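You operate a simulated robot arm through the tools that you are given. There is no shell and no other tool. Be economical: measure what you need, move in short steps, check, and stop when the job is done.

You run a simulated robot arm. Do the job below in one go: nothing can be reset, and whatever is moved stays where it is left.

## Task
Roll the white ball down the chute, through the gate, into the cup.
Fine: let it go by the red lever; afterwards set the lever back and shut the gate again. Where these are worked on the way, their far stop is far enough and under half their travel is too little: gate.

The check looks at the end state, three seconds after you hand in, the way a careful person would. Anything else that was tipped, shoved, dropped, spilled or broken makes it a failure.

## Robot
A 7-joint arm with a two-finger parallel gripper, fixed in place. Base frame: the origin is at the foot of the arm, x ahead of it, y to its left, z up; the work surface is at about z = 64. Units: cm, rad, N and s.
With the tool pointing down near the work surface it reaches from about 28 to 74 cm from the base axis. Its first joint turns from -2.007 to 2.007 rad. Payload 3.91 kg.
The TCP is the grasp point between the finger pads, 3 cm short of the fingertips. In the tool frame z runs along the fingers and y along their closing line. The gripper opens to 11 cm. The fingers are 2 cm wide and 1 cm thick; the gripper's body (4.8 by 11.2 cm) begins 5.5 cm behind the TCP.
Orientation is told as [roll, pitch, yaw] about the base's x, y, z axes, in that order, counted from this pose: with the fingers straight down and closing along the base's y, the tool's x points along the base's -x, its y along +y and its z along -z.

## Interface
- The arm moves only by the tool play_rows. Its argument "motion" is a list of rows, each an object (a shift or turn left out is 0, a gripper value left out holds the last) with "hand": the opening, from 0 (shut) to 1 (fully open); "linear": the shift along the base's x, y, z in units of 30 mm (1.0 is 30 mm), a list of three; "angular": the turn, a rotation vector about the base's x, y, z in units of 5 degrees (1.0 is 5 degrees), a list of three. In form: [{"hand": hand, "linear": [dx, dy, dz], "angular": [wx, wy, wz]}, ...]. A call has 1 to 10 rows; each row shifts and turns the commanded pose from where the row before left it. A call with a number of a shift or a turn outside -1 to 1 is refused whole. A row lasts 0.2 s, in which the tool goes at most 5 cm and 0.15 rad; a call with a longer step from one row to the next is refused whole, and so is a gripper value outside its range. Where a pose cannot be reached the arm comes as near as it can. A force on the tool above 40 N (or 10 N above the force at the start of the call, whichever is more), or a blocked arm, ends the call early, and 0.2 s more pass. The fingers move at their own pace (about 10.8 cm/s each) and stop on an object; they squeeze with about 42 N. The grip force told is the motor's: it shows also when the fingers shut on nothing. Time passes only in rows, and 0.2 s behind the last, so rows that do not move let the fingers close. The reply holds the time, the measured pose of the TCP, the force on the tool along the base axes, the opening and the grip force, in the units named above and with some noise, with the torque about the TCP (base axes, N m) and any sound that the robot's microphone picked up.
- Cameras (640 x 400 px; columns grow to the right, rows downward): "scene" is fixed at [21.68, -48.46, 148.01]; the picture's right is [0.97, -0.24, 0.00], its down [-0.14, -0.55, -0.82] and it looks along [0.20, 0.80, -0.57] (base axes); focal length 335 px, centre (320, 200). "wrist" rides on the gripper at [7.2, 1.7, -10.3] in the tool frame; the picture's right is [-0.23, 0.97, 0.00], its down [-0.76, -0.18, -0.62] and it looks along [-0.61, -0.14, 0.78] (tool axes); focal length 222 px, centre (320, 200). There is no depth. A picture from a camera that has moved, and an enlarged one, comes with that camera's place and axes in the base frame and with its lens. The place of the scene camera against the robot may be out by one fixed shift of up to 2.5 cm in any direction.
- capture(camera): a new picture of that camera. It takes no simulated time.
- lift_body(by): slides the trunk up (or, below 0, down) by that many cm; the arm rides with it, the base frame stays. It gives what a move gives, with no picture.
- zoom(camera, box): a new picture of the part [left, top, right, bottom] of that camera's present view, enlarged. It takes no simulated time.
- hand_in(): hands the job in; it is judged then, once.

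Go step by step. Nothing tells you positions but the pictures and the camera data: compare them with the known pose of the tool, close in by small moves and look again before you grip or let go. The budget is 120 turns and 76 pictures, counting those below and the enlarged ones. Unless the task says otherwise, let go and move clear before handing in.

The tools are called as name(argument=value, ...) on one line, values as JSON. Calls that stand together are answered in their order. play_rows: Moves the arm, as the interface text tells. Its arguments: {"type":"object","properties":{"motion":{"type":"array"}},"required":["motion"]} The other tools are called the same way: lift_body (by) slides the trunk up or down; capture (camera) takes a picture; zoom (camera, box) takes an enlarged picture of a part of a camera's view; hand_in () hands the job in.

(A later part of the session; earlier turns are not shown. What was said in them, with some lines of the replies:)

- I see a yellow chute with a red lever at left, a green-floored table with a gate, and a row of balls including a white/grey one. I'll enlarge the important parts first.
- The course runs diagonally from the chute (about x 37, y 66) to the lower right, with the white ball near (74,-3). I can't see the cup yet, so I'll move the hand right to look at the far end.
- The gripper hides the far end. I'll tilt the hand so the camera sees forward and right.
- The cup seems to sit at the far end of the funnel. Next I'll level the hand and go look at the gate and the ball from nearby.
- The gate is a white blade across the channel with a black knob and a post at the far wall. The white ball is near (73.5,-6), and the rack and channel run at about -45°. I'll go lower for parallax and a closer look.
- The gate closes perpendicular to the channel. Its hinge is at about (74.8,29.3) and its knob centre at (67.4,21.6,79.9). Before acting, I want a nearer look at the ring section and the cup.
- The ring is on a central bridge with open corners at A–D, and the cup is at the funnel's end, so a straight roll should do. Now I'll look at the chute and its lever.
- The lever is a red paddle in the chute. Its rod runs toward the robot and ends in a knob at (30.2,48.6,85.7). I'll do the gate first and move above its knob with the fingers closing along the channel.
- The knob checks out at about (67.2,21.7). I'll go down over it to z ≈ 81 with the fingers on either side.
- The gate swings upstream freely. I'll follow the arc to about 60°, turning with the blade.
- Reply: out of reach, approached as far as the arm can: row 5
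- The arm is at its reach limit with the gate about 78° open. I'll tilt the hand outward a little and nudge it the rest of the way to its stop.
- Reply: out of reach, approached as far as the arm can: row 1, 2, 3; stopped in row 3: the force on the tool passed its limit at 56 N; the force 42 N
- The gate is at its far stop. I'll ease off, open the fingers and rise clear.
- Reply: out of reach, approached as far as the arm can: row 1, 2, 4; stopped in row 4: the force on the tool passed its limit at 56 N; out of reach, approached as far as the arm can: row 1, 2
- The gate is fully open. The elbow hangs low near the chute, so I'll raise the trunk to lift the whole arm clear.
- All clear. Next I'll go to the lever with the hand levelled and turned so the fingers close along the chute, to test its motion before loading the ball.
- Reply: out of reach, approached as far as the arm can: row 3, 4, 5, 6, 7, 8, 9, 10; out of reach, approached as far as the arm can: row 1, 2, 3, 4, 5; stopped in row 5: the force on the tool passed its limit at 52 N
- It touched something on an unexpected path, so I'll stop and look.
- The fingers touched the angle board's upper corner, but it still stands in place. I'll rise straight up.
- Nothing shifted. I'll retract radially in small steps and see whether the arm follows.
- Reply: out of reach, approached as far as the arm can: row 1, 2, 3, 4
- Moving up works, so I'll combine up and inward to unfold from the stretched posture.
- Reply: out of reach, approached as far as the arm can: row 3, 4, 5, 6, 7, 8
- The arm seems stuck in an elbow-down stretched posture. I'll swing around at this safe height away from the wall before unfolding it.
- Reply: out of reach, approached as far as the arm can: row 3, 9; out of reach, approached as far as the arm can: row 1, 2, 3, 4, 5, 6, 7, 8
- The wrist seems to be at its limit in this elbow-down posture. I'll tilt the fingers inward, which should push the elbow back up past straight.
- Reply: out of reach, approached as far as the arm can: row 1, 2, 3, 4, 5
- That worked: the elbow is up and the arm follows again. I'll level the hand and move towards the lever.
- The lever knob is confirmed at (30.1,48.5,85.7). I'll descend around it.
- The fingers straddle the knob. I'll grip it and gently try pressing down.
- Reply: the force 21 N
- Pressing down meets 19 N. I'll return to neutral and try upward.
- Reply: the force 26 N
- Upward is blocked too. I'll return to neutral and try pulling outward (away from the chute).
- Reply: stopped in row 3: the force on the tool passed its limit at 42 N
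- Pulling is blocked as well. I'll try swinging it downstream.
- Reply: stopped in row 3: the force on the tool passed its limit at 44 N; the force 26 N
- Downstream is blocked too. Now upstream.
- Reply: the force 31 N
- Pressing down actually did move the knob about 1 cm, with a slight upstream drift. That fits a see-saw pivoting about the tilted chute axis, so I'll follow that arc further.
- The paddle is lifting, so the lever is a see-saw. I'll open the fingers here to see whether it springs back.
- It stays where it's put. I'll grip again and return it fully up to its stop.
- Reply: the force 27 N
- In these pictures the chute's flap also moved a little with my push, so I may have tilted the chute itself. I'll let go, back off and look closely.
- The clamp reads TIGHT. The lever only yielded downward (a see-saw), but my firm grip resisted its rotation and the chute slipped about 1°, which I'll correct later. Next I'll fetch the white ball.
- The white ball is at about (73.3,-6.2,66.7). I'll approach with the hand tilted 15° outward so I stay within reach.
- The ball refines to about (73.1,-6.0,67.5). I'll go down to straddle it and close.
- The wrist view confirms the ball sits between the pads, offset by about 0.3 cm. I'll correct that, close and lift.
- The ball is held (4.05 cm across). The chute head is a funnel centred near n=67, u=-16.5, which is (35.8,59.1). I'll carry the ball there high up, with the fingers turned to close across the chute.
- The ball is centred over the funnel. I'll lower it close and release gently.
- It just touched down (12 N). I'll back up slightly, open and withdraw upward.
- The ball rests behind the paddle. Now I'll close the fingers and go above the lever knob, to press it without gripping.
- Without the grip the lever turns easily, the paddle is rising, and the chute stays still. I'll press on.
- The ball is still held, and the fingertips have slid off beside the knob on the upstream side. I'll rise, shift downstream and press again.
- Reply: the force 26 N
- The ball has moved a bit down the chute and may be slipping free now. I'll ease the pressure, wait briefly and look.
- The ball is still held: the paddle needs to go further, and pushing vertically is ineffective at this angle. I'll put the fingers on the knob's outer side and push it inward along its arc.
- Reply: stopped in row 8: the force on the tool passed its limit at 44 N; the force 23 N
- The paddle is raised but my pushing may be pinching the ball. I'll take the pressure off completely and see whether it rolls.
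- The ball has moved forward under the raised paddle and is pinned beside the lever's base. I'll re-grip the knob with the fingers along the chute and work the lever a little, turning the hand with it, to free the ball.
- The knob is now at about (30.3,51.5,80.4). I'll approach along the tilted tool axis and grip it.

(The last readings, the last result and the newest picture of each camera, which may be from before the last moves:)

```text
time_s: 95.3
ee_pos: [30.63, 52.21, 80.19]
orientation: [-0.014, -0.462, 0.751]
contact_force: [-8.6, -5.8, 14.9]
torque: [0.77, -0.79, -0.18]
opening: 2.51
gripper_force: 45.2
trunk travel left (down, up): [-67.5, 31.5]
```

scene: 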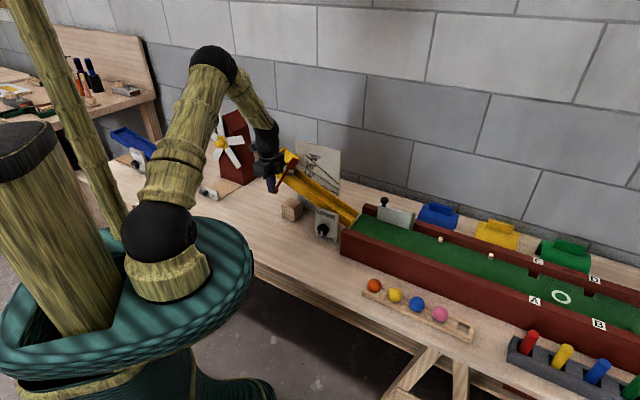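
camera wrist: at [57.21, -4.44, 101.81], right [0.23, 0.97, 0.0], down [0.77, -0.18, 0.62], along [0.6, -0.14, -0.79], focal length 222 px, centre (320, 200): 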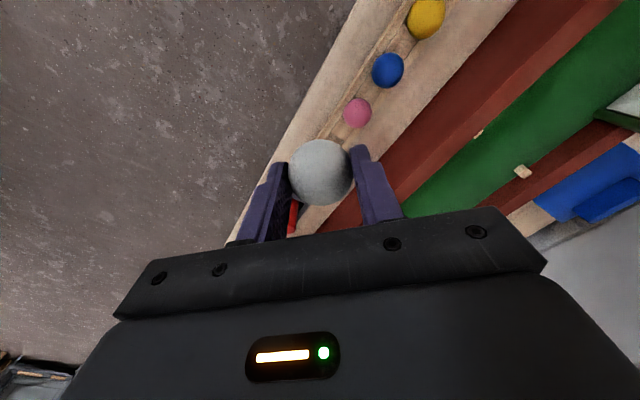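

The lever moved further. I'll continue along the arc.

play_rows(motion=[{"linear": [0.08, 0.12, -0.09], "angular": [0.45, -0.45, -0.23]}, {"linear": [0.08, 0.12, -0.09], "angular": [0.45, -0.45, -0.23]}])

zoom(camera="scene", box=[255, 130, 375, 230])

```text
time_s: 95.9
ee_pos: [31.14, 52.9, 79.64]
orientation: [-0.005, -0.575, 0.705]
contact_force: [-17.6, 2.3, 22.3]
torque: [0.81, -0.86, -0.03]
opening: 2.55
gripper_force: 45.0
trunk travel left (down, up): [-67.5, 31.5]
```

```text
4.00 times, centred on (315, 180) of scene
camera zoom: at [21.68, -48.46, 148.01], right [0.97, -0.24, 0.0], down [-0.14, -0.55, -0.82], along [0.2, 0.8, -0.57], focal length 1341 px, centre (340, 280)
```

zoom: 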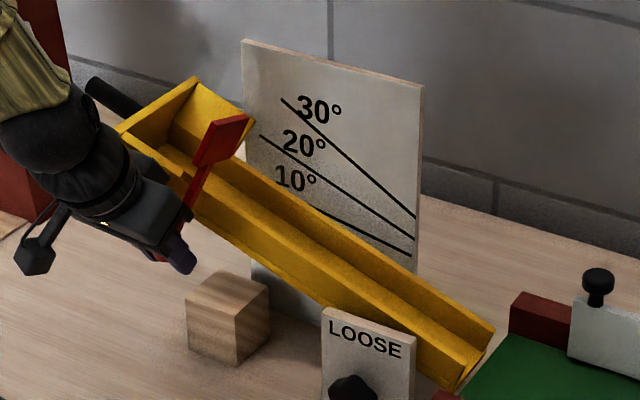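

The ball has rolled away, and the chute has settled back to about its original angle. I'll now return the lever along its arc, turning the hand with it.

play_rows(motion=[{"linear": [-0.097, -0.17, 0.085], "angular": [-0.64, 0.64, 0.32]}, {"linear": [-0.097, -0.17, 0.085], "angular": [-0.64, 0.64, 0.32]}, {"linear": [-0.07, -0.165, 0.188], "angular": [-0.664, 0.664, 0.34]}, {"linear": [-0.07, -0.165, 0.188], "angular": [-0.664, 0.664, 0.34]}, {"linear": [-0.039, -0.145, 0.211], "angular": [-0.664, 0.664, 0.34]}, {"linear": [-0.039, -0.145, 0.211], "angular": [-0.664, 0.664, 0.34]}])

```text
time_s: 97.3
ee_pos: [29.72, 50.35, 82.11]
orientation: [-0.004, -0.076, 0.882]
contact_force: [-16.2, 25.6, -8.1]
torque: [-0.79, 0.98, 0.13]
opening: 2.5
gripper_force: 45.6
trunk travel left (down, up): [-67.5, 31.5]
```

play_rows(motion=[{"linear": [-0.12, 0.12, 0]}, {"linear": [-0.007, -0.12, 0.23], "angular": [-0.664, 0.664, 0.34]}, {"linear": [-0.007, -0.12, 0.23], "angular": [-0.664, 0.664, 0.34]}])

```text
time_s: 98.1
ee_pos: [29.67, 49.55, 83.56]
orientation: [0.016, 0.088, 0.942]
contact_force: [-16.0, 2.5, -19.8]
torque: [-0.93, 0.91, 0.06]
opening: 2.55
gripper_force: 45.4
trunk travel left (down, up): [-67.5, 31.5]
```

The hand is straining against the knob. I'll open to relax, then re-grip and continue.

play_rows(motion=[{"hand": 0.4}, {"hand": 0.4}, {"hand": 0}, {"hand": 0}, {"hand": 0}])

play_rows(motion=[{"linear": [0.027, -0.1, 0.22], "angular": [-0.664, 0.664, 0.34]}, {"linear": [0.027, -0.1, 0.22], "angular": [-0.664, 0.664, 0.34]}])

```text
time_s: 99.3
ee_pos: [29.84, 49.71, 83.86]
orientation: [0.017, 0.077, 0.941]
contact_force: [0.5, 3.1, 7.5]
torque: [0.28, -0.21, -0.02]
opening: 2.5
gripper_force: 44.7
trunk travel left (down, up): [-67.5, 31.5]
```

```text
time_s: 99.9
ee_pos: [29.82, 49.21, 85.04]
orientation: [0.046, 0.241, 1.003]
contact_force: [5.4, 18.8, -3.3]
torque: [-0.19, 0.47, -0.1]
opening: 2.52
gripper_force: 45.1
trunk travel left (down, up): [-67.5, 31.5]
```

play_rows(motion=[{"hand": 0.4}, {"hand": 0.4}, {"hand": 0}, {"hand": 0}, {"hand": 0}, {"linear": [0.04, -0.06, 0.2], "angular": [-0.33, 0.33, 0.17]}, {"linear": [0.03, -0.03, 0.1], "angular": [-0.33, 0.33, 0.17]}])

zoom(camera="scene", box=[255, 135, 335, 205])

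```text
time_s: 101.5
ee_pos: [29.89, 48.83, 85.8]
orientation: [0.066, 0.327, 1.041]
contact_force: [-9.2, 1.0, -16.0]
torque: [-1.02, 0.76, 0.11]
opening: 2.55
gripper_force: 44.9
trunk travel left (down, up): [-67.5, 31.5]
```

```text
5.71 times, centred on (295, 170) of scene
camera zoom: at [21.68, -48.46, 148.01], right [0.97, -0.24, 0.0], down [-0.14, -0.55, -0.82], along [0.2, 0.8, -0.57], focal length 1915 px, centre (463, 371)
```

zoom: 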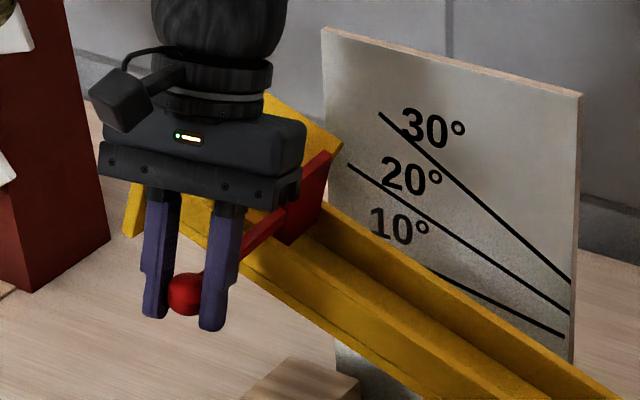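

The chute is at its original angle, and the lever looks a few degrees short of its stop. I'll relax, re-grip and lift a bit more.

play_rows(motion=[{"hand": 0.4}, {"hand": 0.4}, {"hand": 0}, {"hand": 0}, {"hand": 0}, {"linear": [0.05, -0.06, 0.15], "angular": [-0.33, 0.33, 0.17]}, {"linear": [0.03, -0.03, 0.1], "angular": [-0.33, 0.33, 0.17]}])

play_rows(motion=[{"hand": 0.5}, {"hand": 0.5}])

zoom(camera="scene", box=[255, 135, 335, 205])

```text
time_s: 103.1
ee_pos: [30.11, 48.68, 86.54]
orientation: [0.092, 0.399, 1.081]
contact_force: [-3.1, 18.6, -2.7]
torque: [-0.14, 0.4, -0.05]
opening: 2.54
gripper_force: 44.9
trunk travel left (down, up): [-67.5, 31.5]
```

```text
time_s: 103.7
ee_pos: [30.24, 48.41, 86.86]
orientation: [0.089, 0.4, 1.079]
contact_force: [0.4, -0.2, -0.1]
torque: [-0.05, 0.01, 0.03]
opening: 5.47
gripper_force: 0.1
trunk travel left (down, up): [-67.5, 31.5]
```

```text
5.71 times, centred on (295, 170) of scene
camera zoom: at [21.68, -48.46, 148.01], right [0.97, -0.24, 0.0], down [-0.14, -0.55, -0.82], along [0.2, 0.8, -0.57], focal length 1915 px, centre (463, 371)
```

zoom: 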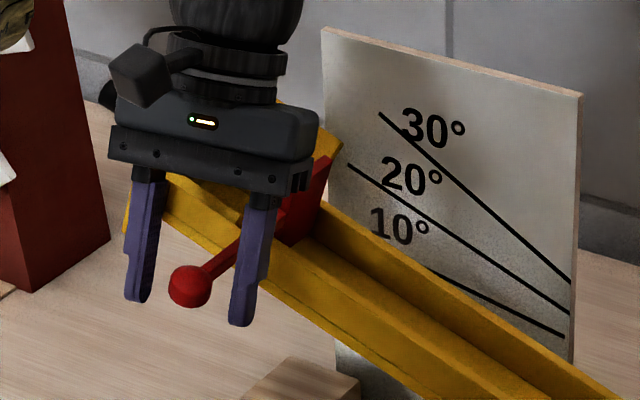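

The lever is practically back, about 1–2° short. I'll do one last small lift to seat it, then release and rise clear.

play_rows(motion=[{"hand": 0}, {"hand": 0}, {"hand": 0}, {"linear": [0.04, -0.04, 0.12]}, {"linear": [0.02, -0.02, 0.08]}])

```text
time_s: 104.9
ee_pos: [30.19, 48.4, 87.16]
orientation: [0.091, 0.4, 1.079]
contact_force: [-14.5, 8.5, -17.0]
torque: [-0.22, 0.63, 0.11]
opening: 2.49
gripper_force: 45.4
trunk travel left (down, up): [-67.5, 31.5]
```

The lever meets firm resistance at its stop. I'll release, rise and level the hand.

play_rows(motion=[{"hand": 0.6}, {"hand": 0.6}, {"linear": [0, 0, 0.7]}, {"linear": [0, 0, 1]}, {"linear": [0, 0, 1]}, {"linear": [0, 0, 1], "angular": [0.7, -0.7, -0.3]}, {"linear": [0, 0, 0.7], "angular": [0.7, -0.7, -0.3]}, {"angular": [0.7, -0.7, -0.3]}, {"angular": [0.7, -0.7, -0.4]}, {"angular": [0.4, -0.5, -0.4]}])

capture(camera="scene")

```text
time_s: 107.1
ee_pos: [30.43, 48.36, 100.61]
orientation: [-0.004, 0.007, 0.909]
contact_force: [0.3, 0.7, 0.0]
torque: [0.05, 0.02, 0.04]
opening: 6.59
gripper_force: 0.1
trunk travel left (down, up): [-67.5, 31.5]
```

```text
2 pictures are left
```

scene: 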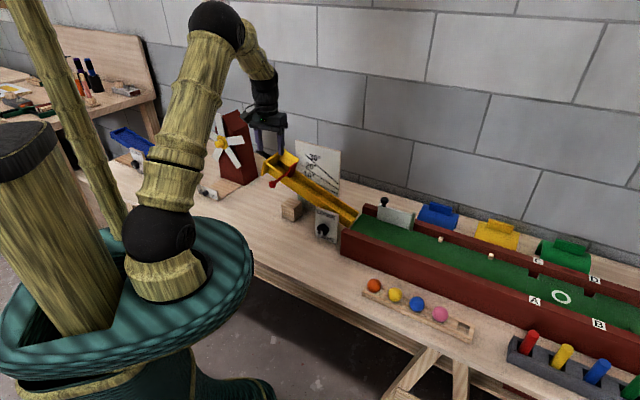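

The lever is back and the chute is in place. The ball has left the chute and the visible channel. Now the gate: its open knob is at about (67.2,37.0,80), so I'll approach with an outward tilt to stay within reach.

play_rows(motion=[{"linear": [0.92, -0.61, 0], "angular": [0, 0, -0.7]}, {"linear": [0.92, -0.61, 0], "angular": [0, 0, -0.7]}, {"linear": [0.92, -0.61, 0]}, {"linear": [0.92, -0.61, 0]}, {"linear": [0.92, -0.61, 0]}, {"linear": [0.92, -0.61, 0], "angular": [0.71, -0.71, 0]}, {"linear": [0.92, -0.61, 0], "angular": [0.71, -0.71, 0]}, {"linear": [0.92, -0.61, 0], "angular": [0.71, -0.71, 0]}, {"linear": [0.92, -0.61, 0], "angular": [0.71, -0.71, 0]}, {"linear": [0.92, -0.61, 0], "angular": [0.71, -0.71, 0]}])

play_rows(motion=[{"linear": [0.7, 0.5, -0.3]}, {"linear": [0.7, 0.5, -0.3]}, {"linear": [0.7, 0.5, -0.3]}, {"linear": [0.5, 0.5, -0.3]}])

```text
time_s: 109.3
ee_pos: [58.01, 29.84, 100.58]
orientation: [-0.003, -0.432, 0.789]
contact_force: [0.2, -0.1, 0.2]
torque: [0.03, -0.01, 0.01]
opening: 6.57
gripper_force: 0.0
trunk travel left (down, up): [-67.5, 31.5]
```

```text
time_s: 110.3
ee_pos: [65.91, 35.96, 96.84]
orientation: [-0.005, -0.428, 0.788]
contact_force: [0.5, 1.0, 0.1]
torque: [-0.03, 0.01, -0.01]
opening: 6.61
gripper_force: 0.0
trunk travel left (down, up): [-67.5, 31.5]
```

play_rows(motion=[{"linear": [0.1, 0.07, -0.9]}, {"linear": [0.1, 0.07, -0.9]}, {"linear": [0, 0, -0.9]}, {"linear": [0, 0, -0.9]}, {"linear": [0, 0, -0.8]}, {"linear": [0, 0, -0.7]}])

play_rows(motion=[{"hand": 0.15}, {"hand": 0.15}, {"hand": 0.15}])

```text
time_s: 111.7
ee_pos: [66.43, 36.4, 81.58]
orientation: [-0.005, -0.433, 0.789]
contact_force: [-0.3, -0.5, 0.2]
torque: [0.0, 0.01, -0.02]
opening: 6.61
gripper_force: 0.0
trunk travel left (down, up): [-67.5, 31.5]
```

```text
time_s: 112.5
ee_pos: [66.41, 36.4, 81.6]
orientation: [-0.004, -0.431, 0.786]
contact_force: [0.9, -0.9, -0.9]
torque: [0.1, -0.16, 0.08]
opening: 2.73
gripper_force: 45.1
trunk travel left (down, up): [-67.5, 31.5]
```

I've got the knob (2.7 cm). Now I'll swing the gate back along its arc to about 60°, turning with it.

play_rows(motion=[{"linear": [-0.2, -0.23, 0], "angular": [0, 0, 1]}, {"linear": [-0.19, -0.245, 0], "angular": [0, 0, 1]}, {"linear": [-0.17, -0.255, 0], "angular": [0, 0, 1]}, {"linear": [-0.14, -0.27, 0], "angular": [0, 0, 1]}, {"linear": [-0.117, -0.283, 0], "angular": [0, 0, 1]}, {"linear": [-0.09, -0.29, 0], "angular": [0, 0, 1]}])

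```text
time_s: 113.9
ee_pos: [63.99, 31.46, 81.61]
orientation: [-0.006, -0.43, 1.311]
contact_force: [11.3, -7.5, -0.4]
torque: [0.19, -0.11, -0.52]
opening: 2.7
gripper_force: 45.1
trunk travel left (down, up): [-67.5, 31.5]
```

The gate is partly closed. I'll keep the grip, let the knob turn in the pads, and continue along the arc.

play_rows(motion=[{"linear": [0.05, -0.247, 0], "angular": [0, 0, -0.4]}, {"linear": [0, -0.247, 0], "angular": [0, 0, -0.4]}, {"linear": [0, -0.247, 0], "angular": [0, 0, -0.4]}, {"linear": [0, -0.24, 0], "angular": [0, 0, -0.4]}, {"linear": [0.019, -0.225, 0], "angular": [0, 0, -0.35]}, {"linear": [0.019, -0.225, 0], "angular": [0, 0, -0.35]}, {"linear": [0.019, -0.225, 0], "angular": [0, 0, -0.35]}, {"linear": [0.019, -0.225, 0], "angular": [0, 0, -0.35]}])

```text
time_s: 115.2
ee_pos: [63.28, 27.62, 81.58]
orientation: [0.012, -0.426, 1.124]
contact_force: [-19.2, 0.9, 14.2]
torque: [0.41, 0.55, 0.44]
opening: 2.7
gripper_force: 45.3
trunk travel left (down, up): [-67.5, 31.5]
stopped in row 6: the force on the tool passed its limit at 41 N (the readings are from after the stop); the commanded pose is now the measured one
```

A side load built up, so I'll release, rise, level the hand and straddle the knob squarely for the rest.

play_rows(motion=[{"hand": 0.6}, {"hand": 0.6}, {"linear": [0, 0, 0.8]}, {"linear": [0, 0, 1]}, {"linear": [0, 0, 1]}, {"angular": [-0.9, 0.44, 0]}, {"angular": [-0.9, 0.44, 0]}, {"angular": [-0.9, 0.44, 0]}, {"angular": [-0.9, 0.44, 0]}, {"angular": [-0.9, 0.44, 0]}])

play_rows(motion=[{"angular": [0, 0, -1]}, {"angular": [0, 0, -1]}, {"angular": [0, 0, -1]}, {"angular": [0, 0, -1]}, {"angular": [0, 0, -1]}, {"angular": [0, 0, -1]}, {"angular": [0, 0, -1]}, {"angular": [0, 0, -1]}, {"angular": [0, 0, -1]}, {"angular": [0, 0, -1]}])

capture(camera="wrist")

```text
time_s: 117.4
ee_pos: [63.62, 27.58, 89.75]
orientation: [0.01, 0.015, 1.122]
contact_force: [0.0, 0.0, 0.0]
torque: [-0.03, 0.0, -0.01]
opening: 6.6
gripper_force: 0.0
trunk travel left (down, up): [-67.5, 31.5]
```

```text
time_s: 119.6
ee_pos: [63.63, 27.58, 89.77]
orientation: [0.009, 0.014, 0.248]
contact_force: [0.4, -0.3, 0.5]
torque: [-0.04, -0.03, 0.02]
opening: 6.6
gripper_force: 0.0
trunk travel left (down, up): [-67.5, 31.5]
```

```text
1 pictures are left
camera wrist: at [56.39, 27.47, 100.07], right [-0.02, 1.0, 0.01], down [0.79, 0.01, 0.61], along [0.61, 0.02, -0.79], focal length 222 px, centre (320, 200)
```

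wrist: 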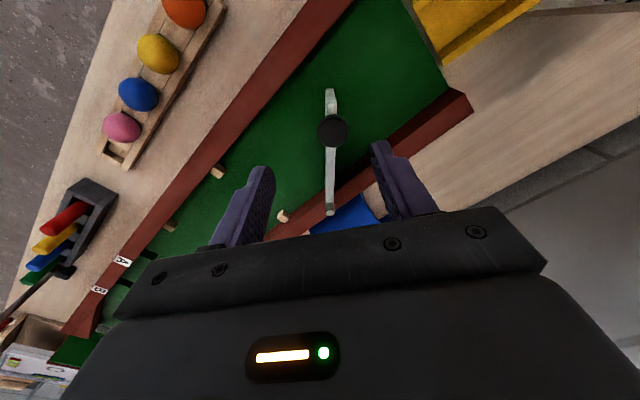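

The knob is at (64.0,29.0) with the gate about 43° open. I'll straddle it there and follow the arc to closed.

play_rows(motion=[{"linear": [0.1, 0.47, 0], "angular": [0, -0.1, 0]}, {"linear": [0, 0, -0.8]}, {"linear": [0, 0, -0.8]}, {"linear": [0, 0, -0.7]}, {"linear": [0, 0, -0.57]}, {"hand": 0.36}, {"hand": 0.36}])

play_rows(motion=[{"linear": [0.05, -0.2, 0], "angular": [0, 0, 0.7]}, {"linear": [0.05, -0.2, 0], "angular": [0, 0, 0.7]}, {"linear": [0.05, -0.2, 0], "angular": [0, 0, 0.7]}, {"linear": [0.05, -0.2, 0], "angular": [0, 0, 0.7]}, {"linear": [0.09, -0.212, 0], "angular": [0, 0, 0.7]}, {"linear": [0.09, -0.212, 0], "angular": [0, 0, 0.7]}, {"linear": [0.09, -0.212, 0], "angular": [0, 0, 0.7]}, {"linear": [0.09, -0.212, 0], "angular": [0, 0, 0.7]}])

```text
time_s: 121.2
ee_pos: [63.97, 28.86, 81.04]
orientation: [0.008, 0.007, 0.248]
contact_force: [-0.3, 0.0, 0.5]
torque: [0.01, 0.01, -0.03]
opening: 3.96
gripper_force: 0.0
trunk travel left (down, up): [-67.5, 31.5]
```

```text
time_s: 123.0
ee_pos: [65.65, 24.08, 81.1]
orientation: [0.008, 0.005, 0.739]
contact_force: [-1.0, -0.3, 0.6]
torque: [0.02, 0.04, 0.01]
opening: 3.98
gripper_force: 0.2
trunk travel left (down, up): [-67.5, 31.5]
```

play_rows(motion=[{"linear": [0.146, -0.198, 0], "angular": [0, 0, 0.13]}, {"linear": [0.146, -0.198, 0], "angular": [0, 0, 0.13]}, {"linear": [0.146, -0.198, 0], "angular": [0, 0, 0.13]}, {"linear": [0.146, -0.198, 0], "angular": [0, 0, 0.13]}])

play_rows(motion=[{"hand": 0.15}, {"hand": 0.15}, {"hand": 0.15}])

```text
time_s: 124.0
ee_pos: [67.38, 21.76, 81.17]
orientation: [0.006, 0.007, 0.785]
contact_force: [-0.1, -0.2, 0.0]
torque: [0.04, -0.01, 0.0]
opening: 3.96
gripper_force: 0.1
trunk travel left (down, up): [-67.5, 31.5]
```

```text
time_s: 124.8
ee_pos: [67.28, 21.97, 81.06]
orientation: [0.009, 0.007, 0.785]
contact_force: [-12.5, 7.5, -0.6]
torque: [0.05, 0.22, 0.1]
opening: 2.69
gripper_force: 45.1
trunk travel left (down, up): [-67.5, 31.5]
```

The gate meets its closed stop (14 N of resistance). I'll release, rise clear and take the last look.

play_rows(motion=[{"hand": 0.55}, {"hand": 0.55}, {"linear": [0, 0, 0.6]}, {"linear": [0, 0, 1]}, {"linear": [0, 0, 1]}, {"linear": [-0.3, -0.2, 1]}, {"linear": [-0.8, -0.4, 1]}, {"linear": [-0.8, -0.4, 1]}, {"linear": [-0.8, -0.4, 0.5]}, {"linear": [-0.8, -0.4, 0]}])

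play_rows(motion=[{"linear": [0, -1, 0.6], "angular": [0, 0, -0.9]}, {"linear": [0, -1, 0.6], "angular": [0, 0, -0.9]}, {"linear": [0, -1, 0.6], "angular": [0, 0, -0.9]}, {"linear": [0, -1, 0.6], "angular": [0, 0, -0.9]}, {"linear": [0, -1, 0.5], "angular": [-0.8, -1, 0]}, {"linear": [0, -1, 0.5], "angular": [-0.8, -1, 0]}, {"linear": [0.3, -0.5, 0], "angular": [-0.8, -1, 0]}, {"linear": [0.3, 0, 0], "angular": [-0.8, -1, 0]}, {"linear": [0.3, 0, 0], "angular": [-0.8, -1, 0]}])

```text
time_s: 127.0
ee_pos: [56.8, 16.35, 99.38]
orientation: [0.006, 0.003, 0.785]
contact_force: [0.3, -0.5, 0.2]
torque: [-0.02, -0.02, 0.02]
opening: 6.07
gripper_force: 0.1
trunk travel left (down, up): [-67.5, 31.5]
```

```text
time_s: 129.0
ee_pos: [59.61, -3.13, 109.56]
orientation: [-0.511, -0.215, 0.525]
contact_force: [-0.1, 0.0, -0.7]
torque: [0.02, -0.01, -0.02]
opening: 6.07
gripper_force: 0.0
trunk travel left (down, up): [-67.5, 31.5]
```

I'll turn the hand to the view that showed the cup before, and use the last picture there.

play_rows(motion=[{"linear": [0.4, -0.2, 0.2], "angular": [0.44, -0.36, -0.92]}, {"linear": [0.4, -0.2, 0.2], "angular": [0.44, -0.36, -0.92]}, {"linear": [0.4, -0.2, 0.2], "angular": [0.44, -0.36, -0.92]}, {"linear": [0.4, -0.2, 0.2], "angular": [0.44, -0.36, -0.92]}, {"linear": [0.4, -0.2, 0.2], "angular": [0.44, -0.36, -0.92]}, {"linear": [0.2, 0, 0.1], "angular": [-0.8, -1, 0]}])

zoom(camera="wrist", box=[280, 20, 480, 170])

```text
time_s: 130.4
ee_pos: [66.27, -6.16, 112.95]
orientation: [-0.455, -0.504, 0.115]
contact_force: [0.1, 0.2, 0.3]
torque: [0.0, 0.03, 0.0]
opening: 6.03
gripper_force: 0.0
trunk travel left (down, up): [-67.5, 31.5]
```

```text
2.67 times, centred on (380, 95) of wrist
camera zoom: at [55.18, -1.26, 116.85], right [0.3, 0.92, -0.27], down [0.34, 0.15, 0.93], along [0.89, -0.37, -0.27], focal length 592 px, centre (160, 480)
```

zoom: 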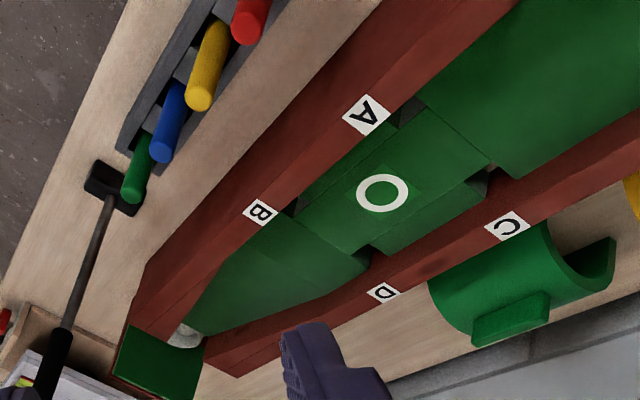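

The channel and bridge are clear, and a white ball shape now shows at the cup at the funnel's end. The gate and lever are back and the hand is clear, so I'm handing in.

hand_in()

```text
The job is handed in.
```

I let the white ball go with the red lever and it rolled down the chute and through the open gate. My last picture shows what looks like the ball in the cup, but I couldn't confirm it up close. The lever is back against its stop and the gate is shut against its closed stop.

- **Chute:** working the lever made the clamped chute slip by about 1°. By the pictures I brought it back to within about 1° of where it started.
- **Angle board:** the fingers bumped its corner once, and it stayed in place.
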